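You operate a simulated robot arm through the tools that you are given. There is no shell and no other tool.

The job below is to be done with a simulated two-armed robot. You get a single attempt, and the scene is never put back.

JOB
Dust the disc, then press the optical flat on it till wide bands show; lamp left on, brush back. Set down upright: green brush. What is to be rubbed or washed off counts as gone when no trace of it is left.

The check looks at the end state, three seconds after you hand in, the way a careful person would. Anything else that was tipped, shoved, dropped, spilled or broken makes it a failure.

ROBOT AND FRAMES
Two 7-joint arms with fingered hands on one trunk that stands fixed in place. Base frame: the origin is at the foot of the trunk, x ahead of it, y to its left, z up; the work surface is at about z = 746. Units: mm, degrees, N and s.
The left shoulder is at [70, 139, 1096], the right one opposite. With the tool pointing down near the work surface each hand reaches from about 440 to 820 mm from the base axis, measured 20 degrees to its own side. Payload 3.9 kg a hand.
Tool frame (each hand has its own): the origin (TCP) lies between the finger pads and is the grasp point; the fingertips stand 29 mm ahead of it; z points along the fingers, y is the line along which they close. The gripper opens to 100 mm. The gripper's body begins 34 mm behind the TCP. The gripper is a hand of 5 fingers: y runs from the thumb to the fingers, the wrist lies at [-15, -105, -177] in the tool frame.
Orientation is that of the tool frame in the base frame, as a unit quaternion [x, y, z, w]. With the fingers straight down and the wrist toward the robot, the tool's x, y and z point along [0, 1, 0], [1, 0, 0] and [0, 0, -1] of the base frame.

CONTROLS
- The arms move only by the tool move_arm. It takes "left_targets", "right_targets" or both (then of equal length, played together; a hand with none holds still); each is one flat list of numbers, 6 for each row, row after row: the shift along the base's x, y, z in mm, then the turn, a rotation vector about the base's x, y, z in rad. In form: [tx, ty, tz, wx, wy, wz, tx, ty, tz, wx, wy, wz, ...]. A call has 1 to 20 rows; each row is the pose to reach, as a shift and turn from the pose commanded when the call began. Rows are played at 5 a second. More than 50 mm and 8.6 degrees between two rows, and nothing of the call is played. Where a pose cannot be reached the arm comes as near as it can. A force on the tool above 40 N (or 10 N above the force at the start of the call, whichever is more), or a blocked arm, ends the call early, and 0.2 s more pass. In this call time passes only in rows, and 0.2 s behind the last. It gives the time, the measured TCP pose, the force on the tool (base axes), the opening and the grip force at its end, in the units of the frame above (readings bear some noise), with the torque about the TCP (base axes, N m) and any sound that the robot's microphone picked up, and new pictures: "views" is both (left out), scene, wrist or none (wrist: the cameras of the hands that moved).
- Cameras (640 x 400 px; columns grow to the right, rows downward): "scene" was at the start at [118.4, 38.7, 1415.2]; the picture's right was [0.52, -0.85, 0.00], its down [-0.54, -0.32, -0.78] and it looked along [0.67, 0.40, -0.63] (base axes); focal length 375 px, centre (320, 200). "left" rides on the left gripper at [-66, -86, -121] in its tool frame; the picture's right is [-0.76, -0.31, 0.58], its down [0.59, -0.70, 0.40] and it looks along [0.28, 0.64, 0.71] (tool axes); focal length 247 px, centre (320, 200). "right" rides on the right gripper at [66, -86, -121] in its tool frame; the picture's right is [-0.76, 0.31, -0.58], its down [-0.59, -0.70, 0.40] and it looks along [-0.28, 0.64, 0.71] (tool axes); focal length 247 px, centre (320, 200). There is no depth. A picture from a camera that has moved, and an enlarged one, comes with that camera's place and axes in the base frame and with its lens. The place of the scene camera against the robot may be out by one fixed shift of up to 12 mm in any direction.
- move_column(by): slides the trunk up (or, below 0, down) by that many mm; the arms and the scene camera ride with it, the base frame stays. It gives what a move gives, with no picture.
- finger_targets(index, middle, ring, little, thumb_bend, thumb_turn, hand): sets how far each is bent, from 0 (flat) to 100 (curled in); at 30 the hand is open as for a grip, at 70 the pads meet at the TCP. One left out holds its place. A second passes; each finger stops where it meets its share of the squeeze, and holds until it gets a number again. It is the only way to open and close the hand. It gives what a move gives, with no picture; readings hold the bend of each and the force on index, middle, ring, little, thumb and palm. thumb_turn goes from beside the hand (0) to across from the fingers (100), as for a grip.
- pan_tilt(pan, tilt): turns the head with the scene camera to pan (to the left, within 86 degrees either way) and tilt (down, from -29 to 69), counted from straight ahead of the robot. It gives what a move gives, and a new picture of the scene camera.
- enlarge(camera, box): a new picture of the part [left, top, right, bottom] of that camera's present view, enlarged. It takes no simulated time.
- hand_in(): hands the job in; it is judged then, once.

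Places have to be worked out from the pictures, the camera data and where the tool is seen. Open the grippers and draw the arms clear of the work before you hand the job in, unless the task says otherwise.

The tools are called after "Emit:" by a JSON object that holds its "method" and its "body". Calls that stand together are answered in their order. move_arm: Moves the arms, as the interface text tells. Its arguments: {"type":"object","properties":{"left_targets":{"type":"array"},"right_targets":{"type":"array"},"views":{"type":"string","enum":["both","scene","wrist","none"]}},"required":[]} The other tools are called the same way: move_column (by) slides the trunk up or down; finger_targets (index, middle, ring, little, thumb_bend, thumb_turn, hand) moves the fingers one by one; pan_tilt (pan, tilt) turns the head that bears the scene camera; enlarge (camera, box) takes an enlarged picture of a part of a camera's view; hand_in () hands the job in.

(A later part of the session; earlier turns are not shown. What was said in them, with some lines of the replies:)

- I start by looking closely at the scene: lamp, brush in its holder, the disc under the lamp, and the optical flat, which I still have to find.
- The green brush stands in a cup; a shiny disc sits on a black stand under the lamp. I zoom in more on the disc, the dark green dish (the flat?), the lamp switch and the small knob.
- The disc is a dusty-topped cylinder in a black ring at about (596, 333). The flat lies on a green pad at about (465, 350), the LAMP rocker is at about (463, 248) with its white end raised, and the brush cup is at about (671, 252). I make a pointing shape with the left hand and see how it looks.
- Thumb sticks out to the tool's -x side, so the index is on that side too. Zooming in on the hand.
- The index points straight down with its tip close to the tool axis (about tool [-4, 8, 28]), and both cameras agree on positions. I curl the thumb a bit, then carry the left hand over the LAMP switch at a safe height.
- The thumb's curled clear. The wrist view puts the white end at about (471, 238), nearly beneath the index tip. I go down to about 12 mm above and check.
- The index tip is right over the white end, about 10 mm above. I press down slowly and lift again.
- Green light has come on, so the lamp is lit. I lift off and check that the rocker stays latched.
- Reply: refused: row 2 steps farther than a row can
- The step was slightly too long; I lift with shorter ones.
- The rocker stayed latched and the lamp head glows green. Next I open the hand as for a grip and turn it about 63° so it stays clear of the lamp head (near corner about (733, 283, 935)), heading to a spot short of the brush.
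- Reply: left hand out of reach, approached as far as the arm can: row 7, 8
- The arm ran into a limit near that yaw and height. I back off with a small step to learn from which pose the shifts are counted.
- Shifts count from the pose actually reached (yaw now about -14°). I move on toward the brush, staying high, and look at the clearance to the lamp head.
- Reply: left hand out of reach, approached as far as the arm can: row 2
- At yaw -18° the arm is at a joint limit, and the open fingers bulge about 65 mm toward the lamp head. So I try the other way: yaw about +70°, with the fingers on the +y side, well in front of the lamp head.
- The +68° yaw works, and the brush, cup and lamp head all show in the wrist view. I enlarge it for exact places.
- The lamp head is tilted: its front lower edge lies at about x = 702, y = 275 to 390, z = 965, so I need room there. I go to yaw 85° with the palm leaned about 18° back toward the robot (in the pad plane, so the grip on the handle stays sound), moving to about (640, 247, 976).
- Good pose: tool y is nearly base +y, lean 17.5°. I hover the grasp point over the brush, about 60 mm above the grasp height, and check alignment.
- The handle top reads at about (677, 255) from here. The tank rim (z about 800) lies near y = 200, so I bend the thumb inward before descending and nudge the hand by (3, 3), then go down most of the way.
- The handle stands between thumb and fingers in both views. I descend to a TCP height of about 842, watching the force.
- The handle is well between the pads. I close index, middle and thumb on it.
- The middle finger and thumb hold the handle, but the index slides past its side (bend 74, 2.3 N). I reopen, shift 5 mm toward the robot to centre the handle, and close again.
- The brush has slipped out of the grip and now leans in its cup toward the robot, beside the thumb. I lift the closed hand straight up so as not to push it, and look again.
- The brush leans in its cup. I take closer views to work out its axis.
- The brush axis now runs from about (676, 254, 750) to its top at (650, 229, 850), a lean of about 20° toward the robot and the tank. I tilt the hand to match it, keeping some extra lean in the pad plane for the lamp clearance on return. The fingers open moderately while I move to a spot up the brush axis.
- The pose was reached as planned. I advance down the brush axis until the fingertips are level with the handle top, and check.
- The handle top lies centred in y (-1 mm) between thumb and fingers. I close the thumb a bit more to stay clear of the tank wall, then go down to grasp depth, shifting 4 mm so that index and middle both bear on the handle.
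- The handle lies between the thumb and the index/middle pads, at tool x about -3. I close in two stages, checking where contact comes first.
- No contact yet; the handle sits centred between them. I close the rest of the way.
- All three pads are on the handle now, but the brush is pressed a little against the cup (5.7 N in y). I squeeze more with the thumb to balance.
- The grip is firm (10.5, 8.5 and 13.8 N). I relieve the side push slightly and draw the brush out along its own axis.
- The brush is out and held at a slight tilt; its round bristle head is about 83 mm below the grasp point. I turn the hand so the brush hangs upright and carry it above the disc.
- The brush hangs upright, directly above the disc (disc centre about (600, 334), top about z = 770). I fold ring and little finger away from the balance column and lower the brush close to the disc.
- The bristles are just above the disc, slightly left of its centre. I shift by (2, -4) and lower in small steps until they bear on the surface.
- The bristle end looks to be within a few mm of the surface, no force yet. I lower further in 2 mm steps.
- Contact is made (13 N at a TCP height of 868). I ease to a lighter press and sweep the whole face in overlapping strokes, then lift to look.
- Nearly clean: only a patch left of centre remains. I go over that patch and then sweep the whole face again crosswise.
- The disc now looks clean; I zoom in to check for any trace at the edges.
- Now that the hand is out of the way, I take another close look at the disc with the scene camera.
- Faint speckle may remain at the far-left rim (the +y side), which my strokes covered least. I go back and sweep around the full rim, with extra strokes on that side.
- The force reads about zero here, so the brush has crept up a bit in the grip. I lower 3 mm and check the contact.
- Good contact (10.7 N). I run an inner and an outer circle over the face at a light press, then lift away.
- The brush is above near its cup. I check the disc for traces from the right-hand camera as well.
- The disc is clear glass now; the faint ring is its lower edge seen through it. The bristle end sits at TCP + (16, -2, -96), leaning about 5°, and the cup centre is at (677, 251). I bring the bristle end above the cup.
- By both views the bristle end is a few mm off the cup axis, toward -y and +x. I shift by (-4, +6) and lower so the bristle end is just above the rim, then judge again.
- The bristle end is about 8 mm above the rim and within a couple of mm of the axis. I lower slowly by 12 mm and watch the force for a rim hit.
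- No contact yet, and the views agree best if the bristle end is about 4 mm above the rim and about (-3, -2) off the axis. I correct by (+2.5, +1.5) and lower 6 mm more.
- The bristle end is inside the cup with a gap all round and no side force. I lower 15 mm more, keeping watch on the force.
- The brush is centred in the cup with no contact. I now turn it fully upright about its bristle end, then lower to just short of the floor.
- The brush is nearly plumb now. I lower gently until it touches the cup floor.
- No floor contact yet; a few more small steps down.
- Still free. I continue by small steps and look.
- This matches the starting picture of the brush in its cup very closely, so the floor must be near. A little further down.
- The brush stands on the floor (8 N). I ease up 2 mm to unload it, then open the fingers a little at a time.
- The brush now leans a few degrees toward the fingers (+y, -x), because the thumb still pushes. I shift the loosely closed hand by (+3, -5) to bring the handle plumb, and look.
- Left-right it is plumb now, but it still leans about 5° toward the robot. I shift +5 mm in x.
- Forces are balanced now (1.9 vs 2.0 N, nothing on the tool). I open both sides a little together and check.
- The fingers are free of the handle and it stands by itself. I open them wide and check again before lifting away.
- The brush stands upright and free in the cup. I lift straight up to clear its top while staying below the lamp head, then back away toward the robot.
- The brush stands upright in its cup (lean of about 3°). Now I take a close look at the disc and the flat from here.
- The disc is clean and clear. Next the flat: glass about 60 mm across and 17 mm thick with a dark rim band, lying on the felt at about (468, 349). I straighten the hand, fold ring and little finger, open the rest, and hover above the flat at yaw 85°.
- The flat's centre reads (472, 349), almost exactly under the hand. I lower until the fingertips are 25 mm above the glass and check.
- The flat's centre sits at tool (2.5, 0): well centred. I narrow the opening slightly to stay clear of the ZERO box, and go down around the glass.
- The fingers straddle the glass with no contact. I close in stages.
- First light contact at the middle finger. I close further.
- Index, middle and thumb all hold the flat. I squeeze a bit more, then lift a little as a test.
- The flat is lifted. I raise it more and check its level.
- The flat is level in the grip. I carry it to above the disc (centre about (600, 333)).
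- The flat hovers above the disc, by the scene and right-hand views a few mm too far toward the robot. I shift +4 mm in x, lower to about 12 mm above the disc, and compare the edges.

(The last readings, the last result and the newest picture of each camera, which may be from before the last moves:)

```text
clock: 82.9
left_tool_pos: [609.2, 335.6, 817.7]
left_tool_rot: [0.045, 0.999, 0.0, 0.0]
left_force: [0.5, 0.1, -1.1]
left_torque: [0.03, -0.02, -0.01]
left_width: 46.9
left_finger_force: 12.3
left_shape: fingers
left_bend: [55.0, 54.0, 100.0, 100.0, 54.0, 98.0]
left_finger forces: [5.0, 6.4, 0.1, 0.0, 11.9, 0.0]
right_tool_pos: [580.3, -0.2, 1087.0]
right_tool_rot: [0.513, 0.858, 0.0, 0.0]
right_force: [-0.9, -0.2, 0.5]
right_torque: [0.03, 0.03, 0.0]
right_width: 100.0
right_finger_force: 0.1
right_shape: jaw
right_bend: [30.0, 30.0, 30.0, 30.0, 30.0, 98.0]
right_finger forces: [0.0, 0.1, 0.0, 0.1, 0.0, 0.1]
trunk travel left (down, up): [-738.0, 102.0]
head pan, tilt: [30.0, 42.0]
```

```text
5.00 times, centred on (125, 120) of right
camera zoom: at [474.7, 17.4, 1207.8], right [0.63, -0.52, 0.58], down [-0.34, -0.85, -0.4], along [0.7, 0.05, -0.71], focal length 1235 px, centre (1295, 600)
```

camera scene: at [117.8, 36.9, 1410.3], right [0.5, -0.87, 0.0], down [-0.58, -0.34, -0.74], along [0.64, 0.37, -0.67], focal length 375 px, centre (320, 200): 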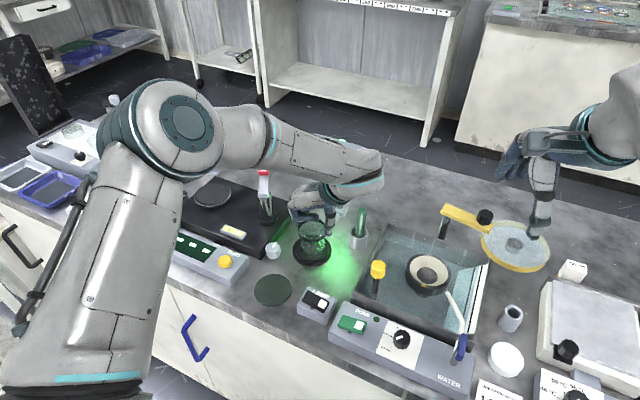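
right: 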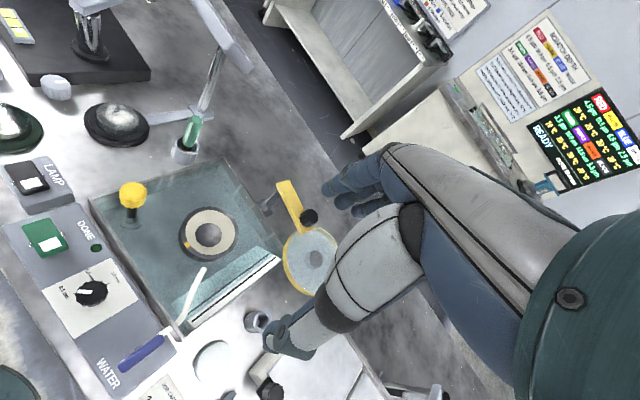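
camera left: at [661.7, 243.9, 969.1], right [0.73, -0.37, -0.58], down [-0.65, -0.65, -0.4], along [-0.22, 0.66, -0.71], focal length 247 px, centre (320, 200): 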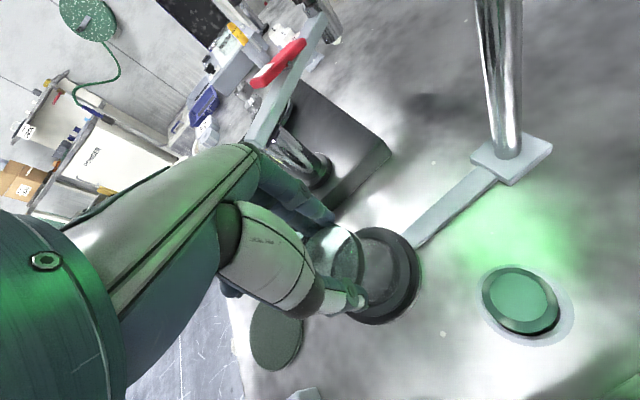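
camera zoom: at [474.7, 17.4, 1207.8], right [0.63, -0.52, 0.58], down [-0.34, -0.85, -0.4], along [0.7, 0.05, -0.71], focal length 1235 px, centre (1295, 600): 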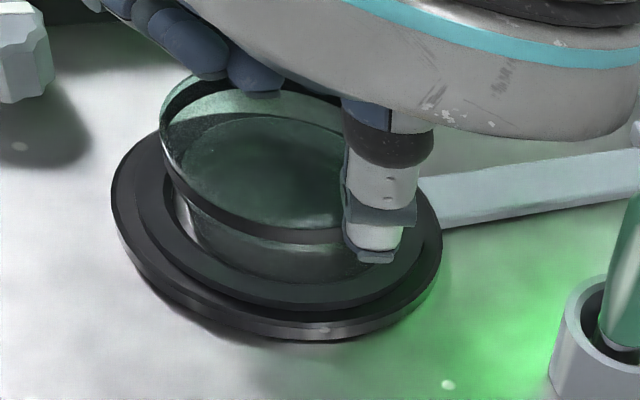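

Comparing rims: the flat is about 3 mm too far toward -y and about right in x. I shift (+1, +3) and lower to just above the disc.

Emit:
{"method": "move_arm", "body": {"left_targets": [1, 3, -3, 0, 0, 0, 1, 3, -6, 0, 0, 0, 1, 3, -9, 0, 0, 0], "views": "none"}}

Emit:
{"method": "enlarge", "body": {"camera": "scene", "box": [285, 210, 345, 275]}}

Emit:
{"method": "enlarge", "body": {"camera": "right", "box": [80, 80, 170, 160]}}

```text
clock: 83.7
left_tool_pos: [608.2, 339.1, 808.8]
left_tool_rot: [0.046, 0.999, 0.001, 0.0]
left_force: [0.0, -0.6, -0.1]
left_torque: [0.0, 0.01, 0.0]
left_width: 47.0
left_finger_force: 12.1
left_shape: fingers
left_bend: [55.0, 54.0, 100.0, 100.0, 54.0, 98.0]
left_finger forces: [5.2, 6.5, 0.0, 0.1, 12.2, 0.0]
right_tool_pos: [580.4, 0.8, 1088.0]
right_tool_rot: [0.513, 0.859, -0.001, 0.0]
right_force: [0.6, -0.4, 0.2]
right_torque: [0.01, 0.01, 0.02]
right_width: 99.8
right_finger_force: 0.0
right_shape: jaw
right_bend: [30.0, 30.0, 30.0, 30.0, 30.0, 98.0]
right_finger forces: [0.1, 0.0, 0.0, 0.0, 0.0, 0.0]
trunk travel left (down, up): [-738.0, 102.0]
head pan, tilt: [30.0, 42.0]
```

```text
6.15 times, centred on (315, 242) of scene
camera zoom: at [117.5, 36.1, 1410.3], right [0.5, -0.87, 0.0], down [-0.58, -0.33, -0.74], along [0.64, 0.37, -0.67], focal length 2307 px, centre (351, -62)
```

zoom: 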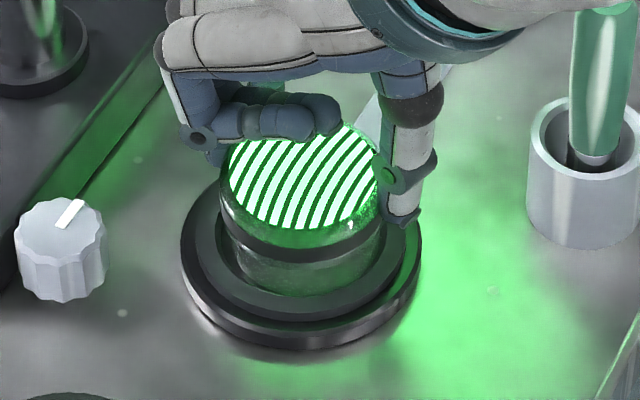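

```text
5.00 times, centred on (125, 120) of right
camera zoom: at [474.4, 17.4, 1208.0], right [0.63, -0.52, 0.58], down [-0.34, -0.85, -0.4], along [0.7, 0.05, -0.71], focal length 1235 px, centre (1295, 600)
```

zoom: 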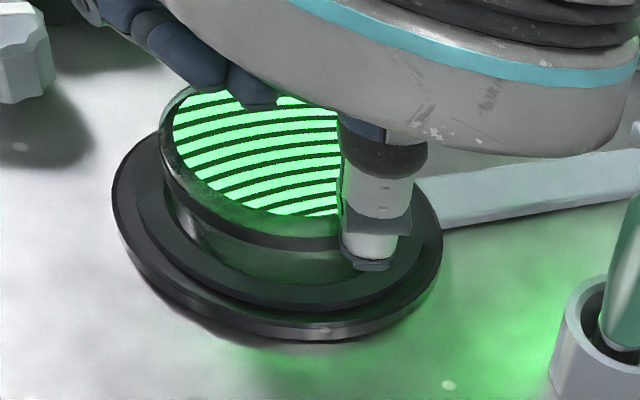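

Bands already appear (narrow), and the flat is centred on the disc. I lower gently to full contact.

Emit:
{"method": "move_arm", "body": {"left_targets": [0, 0, -1, 0, 0, 0, 0, 0, -2, 0, 0, 0], "views": "none"}}

Emit:
{"method": "enlarge", "body": {"camera": "scene", "box": [285, 210, 345, 275]}}

```text
clock: 84.3
left_tool_pos: [608.8, 338.8, 808.3]
left_tool_rot: [0.046, 0.999, 0.001, 0.0]
left_force: [-0.4, -0.1, 2.9]
left_torque: [-0.12, 0.05, -0.01]
left_width: 46.9
left_finger_force: 11.7
left_shape: fingers
left_bend: [55.0, 54.0, 100.0, 100.0, 54.0, 98.0]
left_finger forces: [5.3, 6.8, 0.1, 0.0, 12.0, 0.1]
right_tool_pos: [580.3, -0.3, 1087.5]
right_tool_rot: [0.513, 0.859, 0.0, 0.0]
right_force: [-0.2, -0.1, -0.4]
right_torque: [-0.01, 0.02, 0.0]
right_width: 99.9
right_finger_force: 0.2
right_shape: jaw
right_bend: [30.0, 30.0, 30.0, 30.0, 30.0, 98.0]
right_finger forces: [0.1, 0.0, 0.0, 0.1, 0.0, 0.0]
trunk travel left (down, up): [-738.0, 102.0]
head pan, tilt: [30.0, 42.0]
```

```text
6.15 times, centred on (315, 242) of scene
camera zoom: at [116.8, 35.9, 1410.5], right [0.5, -0.87, 0.0], down [-0.58, -0.33, -0.74], along [0.64, 0.37, -0.67], focal length 2307 px, centre (351, -62)
```

zoom: 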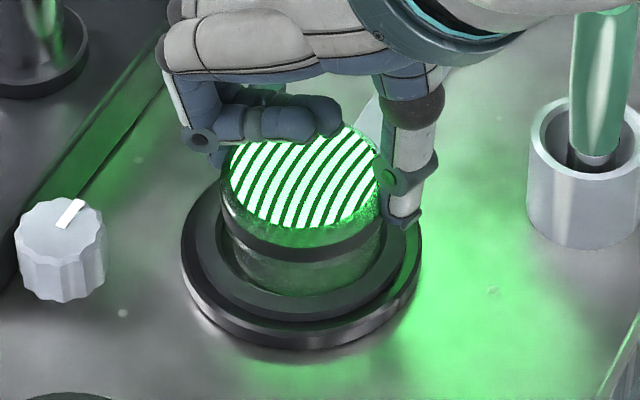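

The flat rests on the disc (about 3 N). I press down a bit more through the grip and watch the bands.

Emit:
{"method": "move_arm", "body": {"left_targets": [0, 0, -1, 0, 0, 0, 0, 0, -2, 0, 0, 0, 0, 0, -3, 0, 0, 0, 0, 0, -3, 0, 0, 0], "views": "none"}}

Emit:
{"method": "enlarge", "body": {"camera": "scene", "box": [285, 210, 345, 275]}}

```text
clock: 85.3
left_tool_pos: [607.1, 338.8, 806.0]
left_tool_rot: [0.045, 0.999, 0.001, 0.003]
left_force: [2.0, 1.6, 17.3]
left_torque: [-0.06, 0.01, -0.02]
left_width: 46.8
left_finger_force: 12.8
left_shape: fingers
left_bend: [55.0, 54.0, 100.0, 100.0, 55.0, 98.0]
left_finger forces: [5.9, 7.5, 0.1, 0.0, 12.5, 0.0]
right_tool_pos: [578.6, -2.0, 1088.2]
right_tool_rot: [0.513, 0.859, 0.001, 0.0]
right_force: [-0.1, 0.6, 0.0]
right_torque: [-0.01, 0.0, 0.01]
right_width: 99.8
right_finger_force: 0.1
right_shape: jaw
right_bend: [30.0, 30.0, 30.0, 30.0, 30.0, 98.0]
right_finger forces: [0.1, 0.0, 0.1, 0.0, 0.0, 0.1]
trunk travel left (down, up): [-738.0, 102.0]
head pan, tilt: [30.0, 42.0]
```

```text
6.15 times, centred on (315, 242) of scene
camera zoom: at [114.8, 34.7, 1410.8], right [0.5, -0.87, 0.0], down [-0.58, -0.33, -0.74], along [0.64, 0.37, -0.67], focal length 2307 px, centre (351, -62)
```

zoom: 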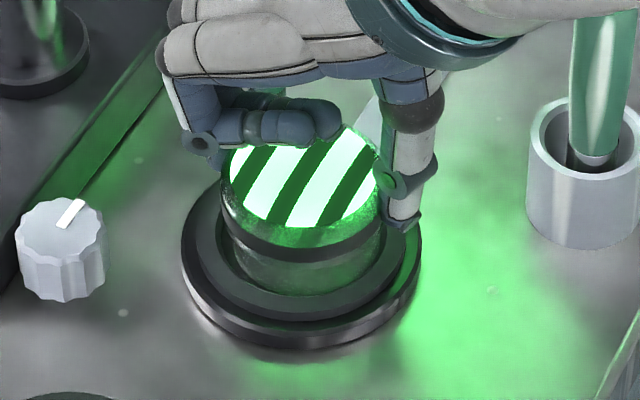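

Wide bands show now at 17 N. I hold the press a moment, then look again.

Emit:
{"method": "move_arm", "body": {"left_targets": [0, 0, 0, 0, 0, 0, 0, 0, -0.5, 0, 0, 0, 0, 0, -0.5, 0, 0, 0, 0, 0, -0.5, 0, 0, 0, 0, 0, -0.5, 0, 0, 0], "views": "none"}}

Emit:
{"method": "enlarge", "body": {"camera": "scene", "box": [285, 210, 345, 275]}}

```text
clock: 86.5
left_tool_pos: [607.1, 337.9, 805.4]
left_tool_rot: [0.046, 0.999, 0.001, 0.003]
left_force: [4.3, 2.4, 24.1]
left_torque: [-0.01, -0.03, -0.04]
left_width: 46.9
left_finger_force: 13.8
left_shape: fingers
left_bend: [55.0, 54.0, 100.0, 100.0, 55.0, 98.0]
left_finger forces: [6.8, 8.4, 0.0, 0.0, 12.8, 0.0]
right_tool_pos: [577.9, -2.8, 1088.4]
right_tool_rot: [0.513, 0.858, 0.002, 0.001]
right_force: [-0.2, -0.2, 0.0]
right_torque: [0.0, -0.05, 0.03]
right_width: 99.9
right_finger_force: 0.1
right_shape: jaw
right_bend: [30.0, 30.0, 30.0, 30.0, 30.0, 98.0]
right_finger forces: [0.1, 0.0, 0.1, 0.1, 0.1, 0.1]
trunk travel left (down, up): [-738.0, 102.0]
head pan, tilt: [30.0, 42.0]
```

```text
6.15 times, centred on (315, 242) of scene
camera zoom: at [114.1, 34.2, 1410.8], right [0.5, -0.87, 0.0], down [-0.58, -0.33, -0.75], along [0.65, 0.37, -0.67], focal length 2307 px, centre (351, -62)
```

zoom: 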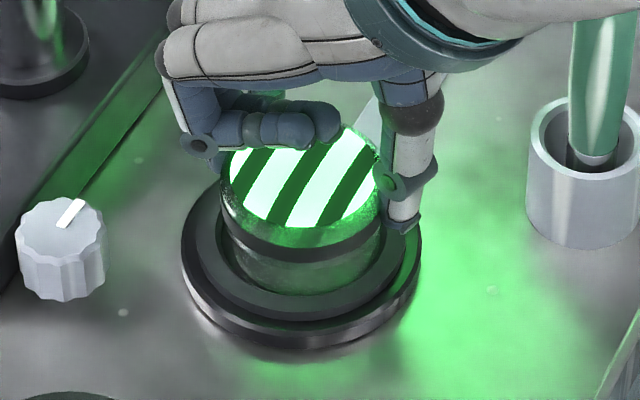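

The bands stay wide and unchanged at 24 N. I unload to near zero and open the fingers a little at a time.

Emit:
{"method": "move_arm", "body": {"left_targets": [0, 0, 1.5, 0, 0, 0, 0, 0, 3, 0, 0, 0, 0, 0, 4.5, 0, 0, 0], "views": "none"}}

Emit:
{"method": "enlarge", "body": {"camera": "scene", "box": [285, 210, 345, 275]}}

```text
clock: 87.3
left_tool_pos: [607.4, 338.1, 807.1]
left_tool_rot: [0.047, 0.999, -0.001, -0.001]
left_force: [2.4, 0.5, 9.5]
left_torque: [-0.03, -0.03, -0.01]
left_width: 46.8
left_finger_force: 12.9
left_shape: fingers
left_bend: [55.0, 54.0, 100.0, 100.0, 55.0, 98.0]
left_finger forces: [6.1, 7.5, 0.1, 0.1, 12.4, 0.0]
right_tool_pos: [579.5, -0.1, 1087.8]
right_tool_rot: [0.513, 0.859, 0.0, 0.001]
right_force: [-0.7, -0.5, 0.4]
right_torque: [-0.05, -0.05, 0.01]
right_width: 99.9
right_finger_force: 0.0
right_shape: jaw
right_bend: [30.0, 30.0, 30.0, 30.0, 30.0, 98.0]
right_finger forces: [0.0, 0.1, 0.1, 0.0, 0.1, 0.0]
trunk travel left (down, up): [-738.0, 102.0]
head pan, tilt: [30.0, 42.0]
```

```text
6.15 times, centred on (315, 242) of scene
camera zoom: at [116.4, 35.3, 1410.3], right [0.5, -0.87, 0.0], down [-0.58, -0.33, -0.74], along [0.64, 0.37, -0.67], focal length 2307 px, centre (351, -62)
```

zoom: 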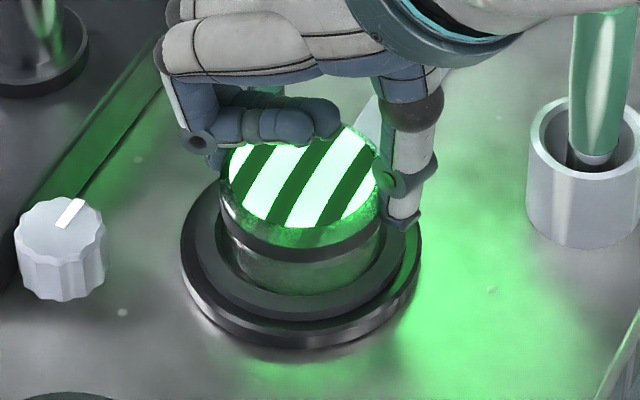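

Still 9.5 N; I ease up 1.5 mm more and start to open gently.

Emit:
{"method": "move_arm", "body": {"left_targets": [0, 0, 0.8, 0, 0, 0, 0, 0, 1.5, 0, 0, 0], "views": "none"}}

Emit:
{"method": "finger_targets", "body": {"hand": "left", "index": 51, "middle": 50, "thumb_bend": 51}}

Emit:
{"method": "enlarge", "body": {"camera": "scene", "box": [285, 210, 345, 275]}}

```text
clock: 87.9
left_tool_pos: [607.8, 340.8, 807.1]
left_tool_rot: [0.045, 0.999, 0.0, -0.001]
left_force: [0.1, -0.1, -0.4]
left_torque: [-0.04, 0.0, 0.02]
left_width: 46.7
left_finger_force: 11.9
left_shape: fingers
left_bend: [56.0, 54.0, 100.0, 100.0, 55.0, 98.0]
left_finger forces: [5.0, 6.5, 0.1, 0.1, 12.0, 0.1]
right_tool_pos: [580.3, -0.4, 1086.8]
right_tool_rot: [0.512, 0.859, 0.0, 0.0]
right_force: [0.9, 0.9, -1.1]
right_torque: [0.01, 0.03, -0.03]
right_width: 99.5
right_finger_force: 0.0
right_shape: jaw
right_bend: [30.0, 30.0, 30.0, 30.0, 30.0, 98.0]
right_finger forces: [0.0, 0.0, 0.1, 0.0, 0.0, 0.1]
trunk travel left (down, up): [-738.0, 102.0]
head pan, tilt: [30.0, 42.0]
```

```text
clock: 88.9
left_tool_pos: [610.0, 340.0, 809.3]
left_tool_rot: [0.045, 0.999, 0.001, 0.0]
left_force: [-0.3, 0.6, -0.6]
left_torque: [0.0, -0.02, 0.03]
left_width: 50.9
left_finger_force: 1.2
left_shape: fingers
left_bend: [51.0, 49.0, 100.0, 100.0, 50.0, 98.0]
left_finger forces: [0.5, 1.1, 0.0, 0.0, 1.3, 0.0]
right_tool_pos: [580.6, 0.7, 1086.9]
right_tool_rot: [0.513, 0.858, 0.0, 0.0]
right_force: [0.3, -0.1, 0.6]
right_torque: [0.03, 0.02, -0.01]
right_width: 100.1
right_finger_force: 0.0
right_shape: jaw
right_bend: [30.0, 30.0, 30.0, 30.0, 30.0, 98.0]
right_finger forces: [0.0, 0.0, 0.0, 0.1, 0.0, 0.0]
trunk travel left (down, up): [-738.0, 102.0]
head pan, tilt: [30.0, 42.0]
```

```text
6.15 times, centred on (315, 242) of scene
camera zoom: at [117.6, 36.1, 1410.3], right [0.5, -0.87, 0.0], down [-0.58, -0.33, -0.74], along [0.64, 0.37, -0.67], focal length 2307 px, centre (351, -62)
```

zoom: 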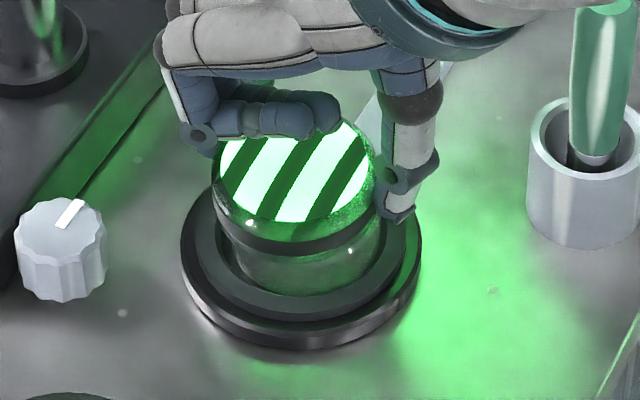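

The bands stay wide. The flat is still centred within about 3 mm. I open further.

Emit:
{"method": "finger_targets", "body": {"hand": "left", "index": 44, "middle": 43, "thumb_bend": 44}}

Emit:
{"method": "finger_targets", "body": {"hand": "left", "index": 37, "middle": 37, "thumb_bend": 37}}

Emit:
{"method": "enlarge", "body": {"camera": "scene", "box": [285, 210, 345, 275]}}

Emit:
{"method": "enlarge", "body": {"camera": "right", "box": [80, 80, 170, 160]}}

Emit:
{"method": "enlarge", "body": {"camera": "left", "box": [240, 160, 460, 360]}}

```text
clock: 89.9
left_tool_pos: [609.8, 339.6, 808.9]
left_tool_rot: [0.046, 0.999, 0.001, 0.0]
left_force: [0.6, 0.2, 0.2]
left_torque: [0.01, 0.01, -0.03]
left_width: 64.7
left_finger_force: 0.1
left_shape: fingers
left_bend: [44.0, 43.0, 100.0, 100.0, 44.0, 97.0]
left_finger forces: [0.0, 0.1, 0.0, 0.0, 0.0, 0.0]
right_tool_pos: [580.5, 0.2, 1087.2]
right_tool_rot: [0.513, 0.859, 0.0, 0.0]
right_force: [0.6, -0.3, -0.8]
right_torque: [-0.03, 0.01, 0.02]
right_width: 99.9
right_finger_force: 0.0
right_shape: jaw
right_bend: [30.0, 30.0, 30.0, 30.0, 30.0, 98.0]
right_finger forces: [0.1, 0.0, 0.0, 0.0, 0.1, 0.0]
trunk travel left (down, up): [-738.0, 102.0]
head pan, tilt: [30.0, 42.0]
```

```text
clock: 90.9
left_tool_pos: [609.8, 339.3, 808.9]
left_tool_rot: [0.045, 0.999, 0.0, 0.0]
left_force: [0.1, 0.3, -0.6]
left_torque: [0.0, 0.02, -0.03]
left_width: 81.7
left_finger_force: 0.0
left_shape: fingers
left_bend: [37.0, 37.0, 100.0, 100.0, 37.0, 97.0]
left_finger forces: [0.0, 0.0, 0.0, 0.0, 0.1, 0.0]
right_tool_pos: [579.7, -0.2, 1086.1]
right_tool_rot: [0.513, 0.858, 0.0, 0.001]
right_force: [-0.4, 0.0, -0.2]
right_torque: [-0.03, -0.01, 0.02]
right_width: 99.8
right_finger_force: 0.1
right_shape: jaw
right_bend: [30.0, 30.0, 30.0, 30.0, 30.0, 98.0]
right_finger forces: [0.0, 0.1, 0.0, 0.1, 0.0, 0.0]
trunk travel left (down, up): [-738.0, 102.0]
head pan, tilt: [30.0, 42.0]
```

```text
6.15 times, centred on (315, 242) of scene
camera zoom: at [117.4, 36.0, 1410.3], right [0.5, -0.87, 0.0], down [-0.58, -0.33, -0.74], along [0.64, 0.37, -0.67], focal length 2307 px, centre (351, -62)
```

zoom: 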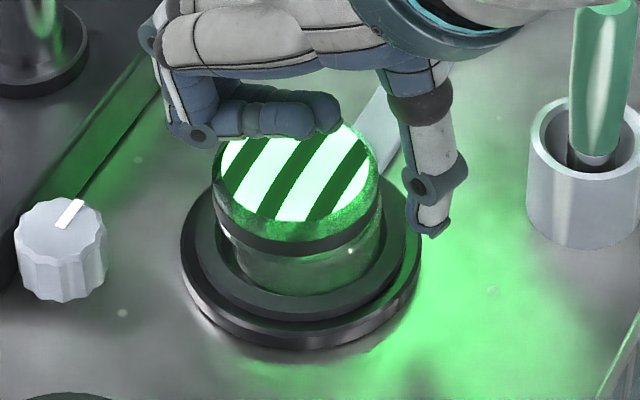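

```text
5.00 times, centred on (125, 120) of right
camera zoom: at [474.3, 17.3, 1208.0], right [0.63, -0.52, 0.58], down [-0.34, -0.85, -0.4], along [0.7, 0.05, -0.71], focal length 1235 px, centre (1295, 600)
```

zoom: 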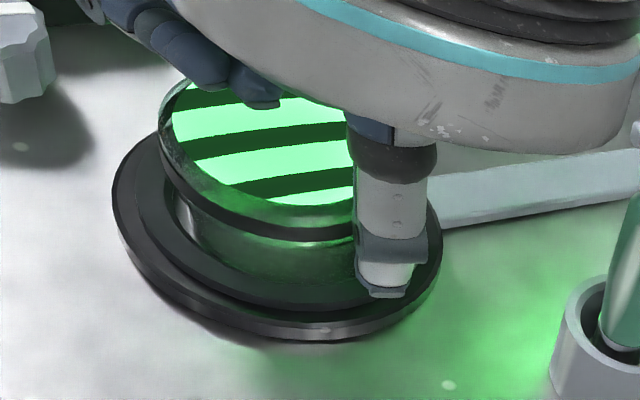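

```text
2.00 times, centred on (350, 260) of left
camera zoom: at [666.8, 247.2, 929.4], right [0.73, -0.37, -0.58], down [-0.65, -0.65, -0.4], along [-0.22, 0.67, -0.71], focal length 494 px, centre (260, 80)
```

zoom: 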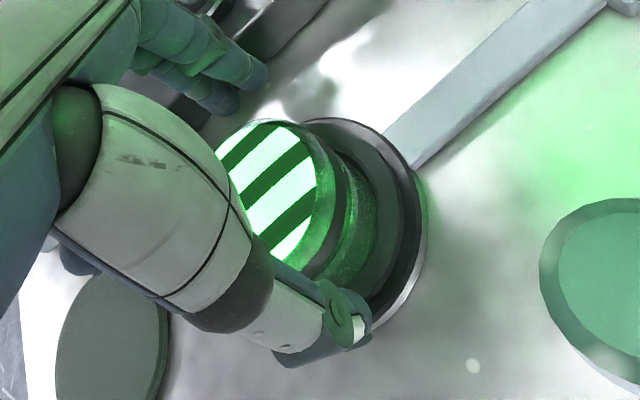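

The flat rests freely with wide bands showing. I raise the hand straight up and back away.

Emit:
{"method": "move_arm", "body": {"left_targets": [0, -1, 15, 0, 0, 0, 0, -2, 40, 0, 0, 0, 0, -5, 80, 0, 0, 0, -10, -10, 120, 0, 0, 0, -40, -15, 150, 0, 0, 0, -75, -15, 175, 0, 0, 0, -110, -10, 195, 0, 0, 0, -145, 0, 215, 0, 0, 0, -175, 10, 240, 0, 0, 0], "views": "both"}}

Emit:
{"method": "enlarge", "body": {"camera": "scene", "box": [285, 190, 385, 275]}}

Emit:
{"method": "enlarge", "body": {"camera": "right", "box": [60, 60, 240, 180]}}

```text
clock: 92.9
left_tool_pos: [431.8, 351.9, 1048.2]
left_tool_rot: [0.046, 0.999, -0.001, 0.0]
left_force: [0.2, 1.0, -0.8]
left_torque: [-0.06, -0.02, 0.0]
left_width: 81.8
left_finger_force: 0.1
left_shape: fingers
left_bend: [37.0, 37.0, 100.0, 100.0, 37.0, 96.0]
left_finger forces: [0.0, 0.0, 0.0, 0.1, 0.1, 0.0]
right_tool_pos: [578.3, 3.7, 1087.7]
right_tool_rot: [0.513, 0.858, -0.001, 0.0]
right_force: [0.1, -0.1, 0.2]
right_torque: [-0.02, 0.0, 0.01]
right_width: 99.9
right_finger_force: 0.1
right_shape: jaw
right_bend: [30.0, 30.0, 30.0, 30.0, 30.0, 98.0]
right_finger forces: [0.1, 0.0, 0.0, 0.0, 0.0, 0.1]
trunk travel left (down, up): [-738.0, 102.0]
head pan, tilt: [30.0, 42.0]
camera scene: at [116.8, 39.8, 1410.3], right [0.5, -0.87, 0.0], down [-0.58, -0.34, -0.74], along [0.64, 0.37, -0.67], focal length 375 px, centre (320, 200)
camera left: at [489.2, 260.2, 1169.2], right [0.73, -0.38, -0.58], down [-0.65, -0.65, -0.4], along [-0.22, 0.66, -0.71], focal length 247 px, centre (320, 200)
```

scene: 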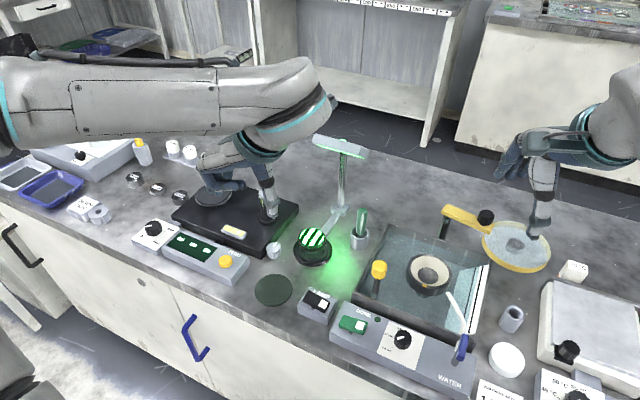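
left: 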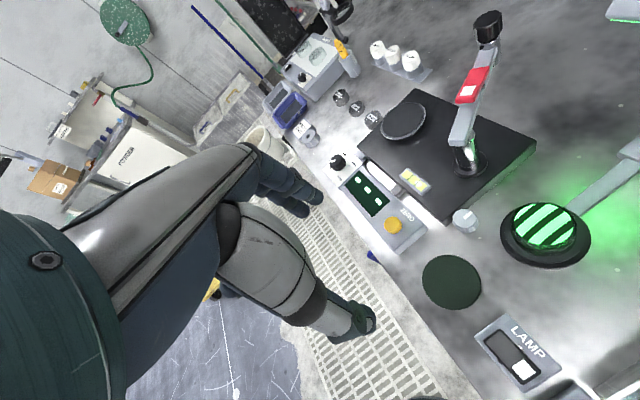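

```text
4.71 times, centred on (335, 232) of scene
camera zoom: at [116.8, 39.8, 1410.3], right [0.5, -0.87, 0.0], down [-0.58, -0.34, -0.74], along [0.64, 0.37, -0.67], focal length 1764 px, centre (249, 47)
```

zoom: 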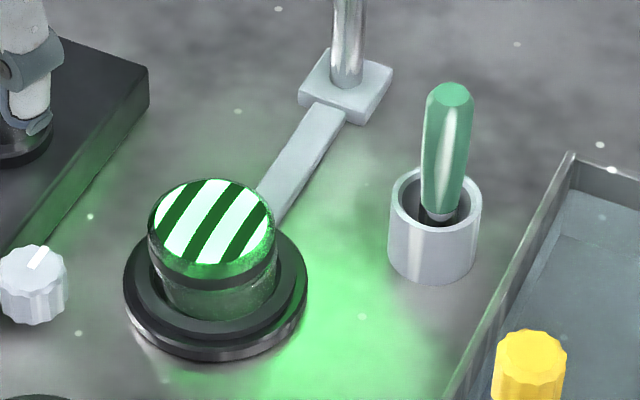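

```text
3.33 times, centred on (150, 120) of right
camera zoom: at [473.7, 20.7, 1208.1], right [0.63, -0.52, 0.58], down [-0.34, -0.85, -0.4], along [0.7, 0.05, -0.71], focal length 823 px, centre (887, 467)
```

zoom: 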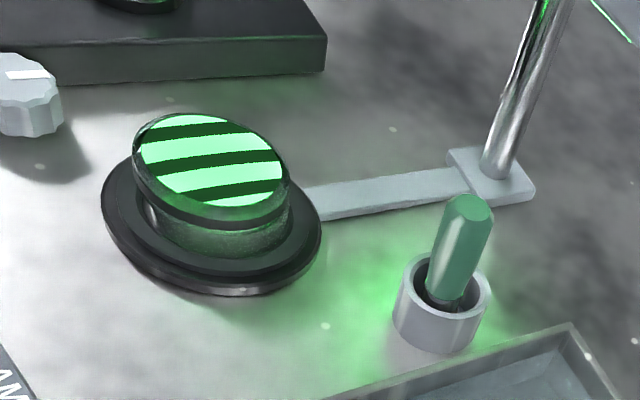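

Everything is in place: wide bands on the flat, lamp lit, brush upright in its cup. I open the hand fully and draw the arm up and back.

Emit:
{"method": "finger_targets", "body": {"hand": "left", "index": 30, "middle": 30, "ring": 30, "little": 30, "thumb_bend": 30, "thumb_turn": 98}}

Emit:
{"method": "move_arm", "body": {"left_targets": [0, 10, 25, 0, 0, -0.14, 0, 25, 45, 0, 0, -0.28, 0, 40, 60, 0, 0, -0.42, -5, 55, 65, 0, 0, -0.56, -8, 65, 68, 0, 0, -0.7, -12, 75, 69, 0, 0, -0.84, -12, 75, 69, 0, 0, -0.98], "views": "both"}}

Emit:
{"method": "enlarge", "body": {"camera": "scene", "box": [200, 180, 400, 340]}}

Emit:
{"method": "enlarge", "body": {"camera": "scene", "box": [290, 220, 340, 270]}}

Emit:
{"method": "enlarge", "body": {"camera": "scene", "box": [300, 120, 400, 260]}}

```text
clock: 93.9
left_tool_pos: [432.1, 349.7, 1048.3]
left_tool_rot: [0.045, 0.999, 0.0, 0.0]
left_force: [0.2, 0.1, 0.0]
left_torque: [-0.01, -0.03, 0.0]
left_width: 98.7
left_finger_force: 0.0
left_shape: fingers
left_bend: [30.0, 30.0, 30.0, 30.0, 30.0, 96.0]
left_finger forces: [0.0, 0.0, 0.0, 0.0, 0.0, 0.1]
right_tool_pos: [579.8, 0.1, 1087.4]
right_tool_rot: [0.512, 0.859, 0.0, -0.001]
right_force: [0.2, 0.0, -0.1]
right_torque: [0.0, 0.02, -0.03]
right_width: 99.6
right_finger_force: 0.1
right_shape: jaw
right_bend: [30.0, 30.0, 30.0, 30.0, 30.0, 98.0]
right_finger forces: [0.0, 0.0, 0.0, 0.0, 0.0, 0.1]
trunk travel left (down, up): [-738.0, 102.0]
head pan, tilt: [30.0, 42.0]
```

```text
clock: 95.5
left_tool_pos: [432.7, 417.9, 1110.6]
left_tool_rot: [0.469, 0.883, -0.013, 0.007]
left_force: [0.8, 0.0, -0.7]
left_torque: [0.01, -0.04, -0.03]
left_width: 98.8
left_finger_force: 0.2
left_shape: fingers
left_bend: [30.0, 30.0, 30.0, 30.0, 30.0, 96.0]
left_finger forces: [0.0, 0.2, 0.0, 0.0, 0.0, 0.1]
left hand out of reach, approached as far as the arm can: row 6, 7
right_tool_pos: [579.5, -0.9, 1087.3]
right_tool_rot: [0.513, 0.858, 0.0, -0.001]
right_force: [0.1, -0.2, -0.2]
right_torque: [-0.01, -0.01, 0.01]
right_width: 99.8
right_finger_force: 0.1
right_shape: jaw
right_bend: [30.0, 30.0, 30.0, 30.0, 30.0, 98.0]
right_finger forces: [0.0, 0.1, 0.1, 0.0, 0.0, 0.0]
trunk travel left (down, up): [-738.0, 102.0]
head pan, tilt: [30.0, 42.0]
camera scene: at [116.6, 36.4, 1410.4], right [0.5, -0.87, 0.0], down [-0.58, -0.33, -0.74], along [0.64, 0.37, -0.67], focal length 375 px, centre (320, 200)
camera left: at [398.2, 317.0, 1234.8], right [0.17, -0.81, -0.55], down [-0.91, 0.08, -0.4], along [0.37, 0.57, -0.73], focal length 247 px, centre (320, 200)
```

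scene: 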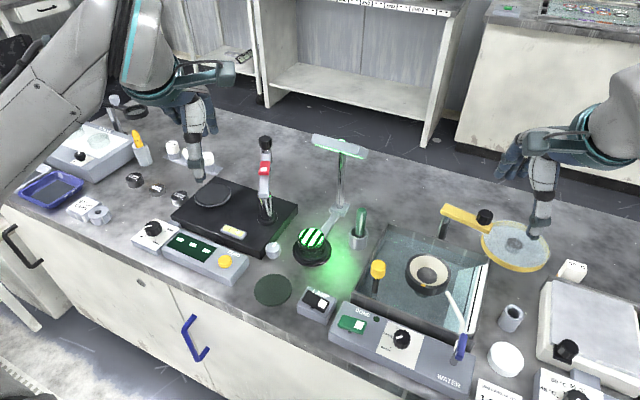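
left: 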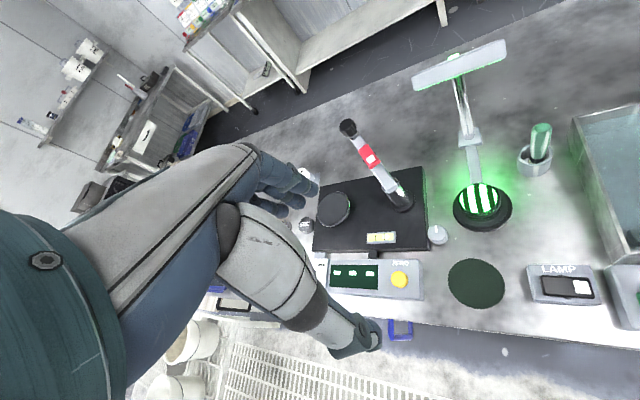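

```text
2.50 times, centred on (300, 260) of scene
camera zoom: at [116.6, 36.4, 1410.4], right [0.5, -0.87, 0.0], down [-0.58, -0.33, -0.74], along [0.64, 0.37, -0.67], focal length 937 px, centre (370, 50)
```

zoom: 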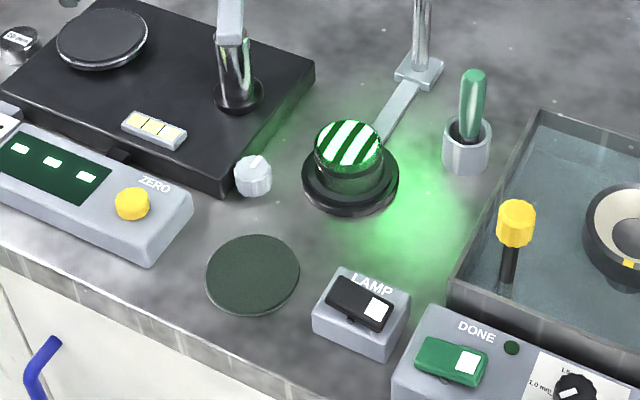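

```text
8.00 times, centred on (315, 245) of scene
camera zoom: at [116.6, 36.4, 1410.4], right [0.5, -0.87, 0.0], down [-0.58, -0.33, -0.74], along [0.64, 0.37, -0.67], focal length 3000 px, centre (360, -160)
```

zoom: 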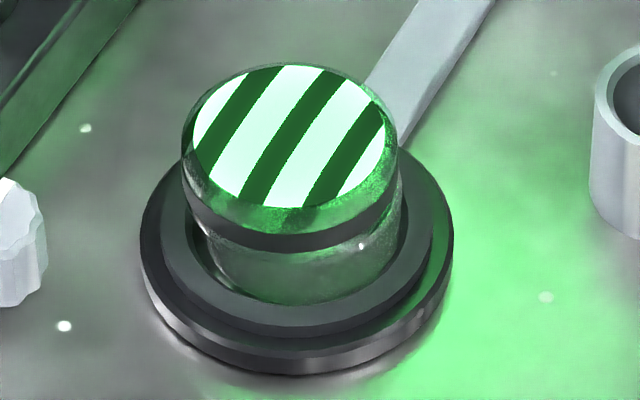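

```text
2.86 times, centred on (350, 190) of scene
camera zoom: at [116.6, 36.4, 1410.4], right [0.5, -0.87, 0.0], down [-0.58, -0.33, -0.74], along [0.64, 0.37, -0.67], focal length 1071 px, centre (234, 229)
```

zoom: 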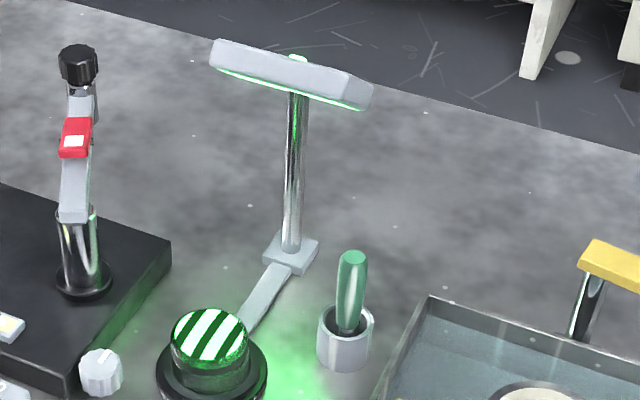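

Lamp on, disc dusted, flat seated with three wide bands, brush upright in its cup, both hands open and clear of the work. I hand the job in.

Emit:
{"method": "hand_in", "body": {}}

```text
The job is handed in.
```

I've handed the job in. As far as the cameras show, the end state matches what was asked:

- **Lamp:** switched on and left on; the head is still glowing green.
- **Disc:** dusted. Close views from three cameras showed no dust left on its face before the flat went on.
- **Optical flat:** pressed on the disc until the bands widened from about eight narrow ones to three wide ones. More pressure did not widen them further, and they stayed wide after I let go. The flat sits about 2–3 mm off centre.
- **Green brush:** back in its cup and standing upright, with a lean of roughly 3–6°.

The brush took two tries to pick up. On the first try it slipped from the grip and leaned over inside its cup, but it did not leave the cup. I saw nothing else knocked or moved. The left arm is drawn back and both hands are open.
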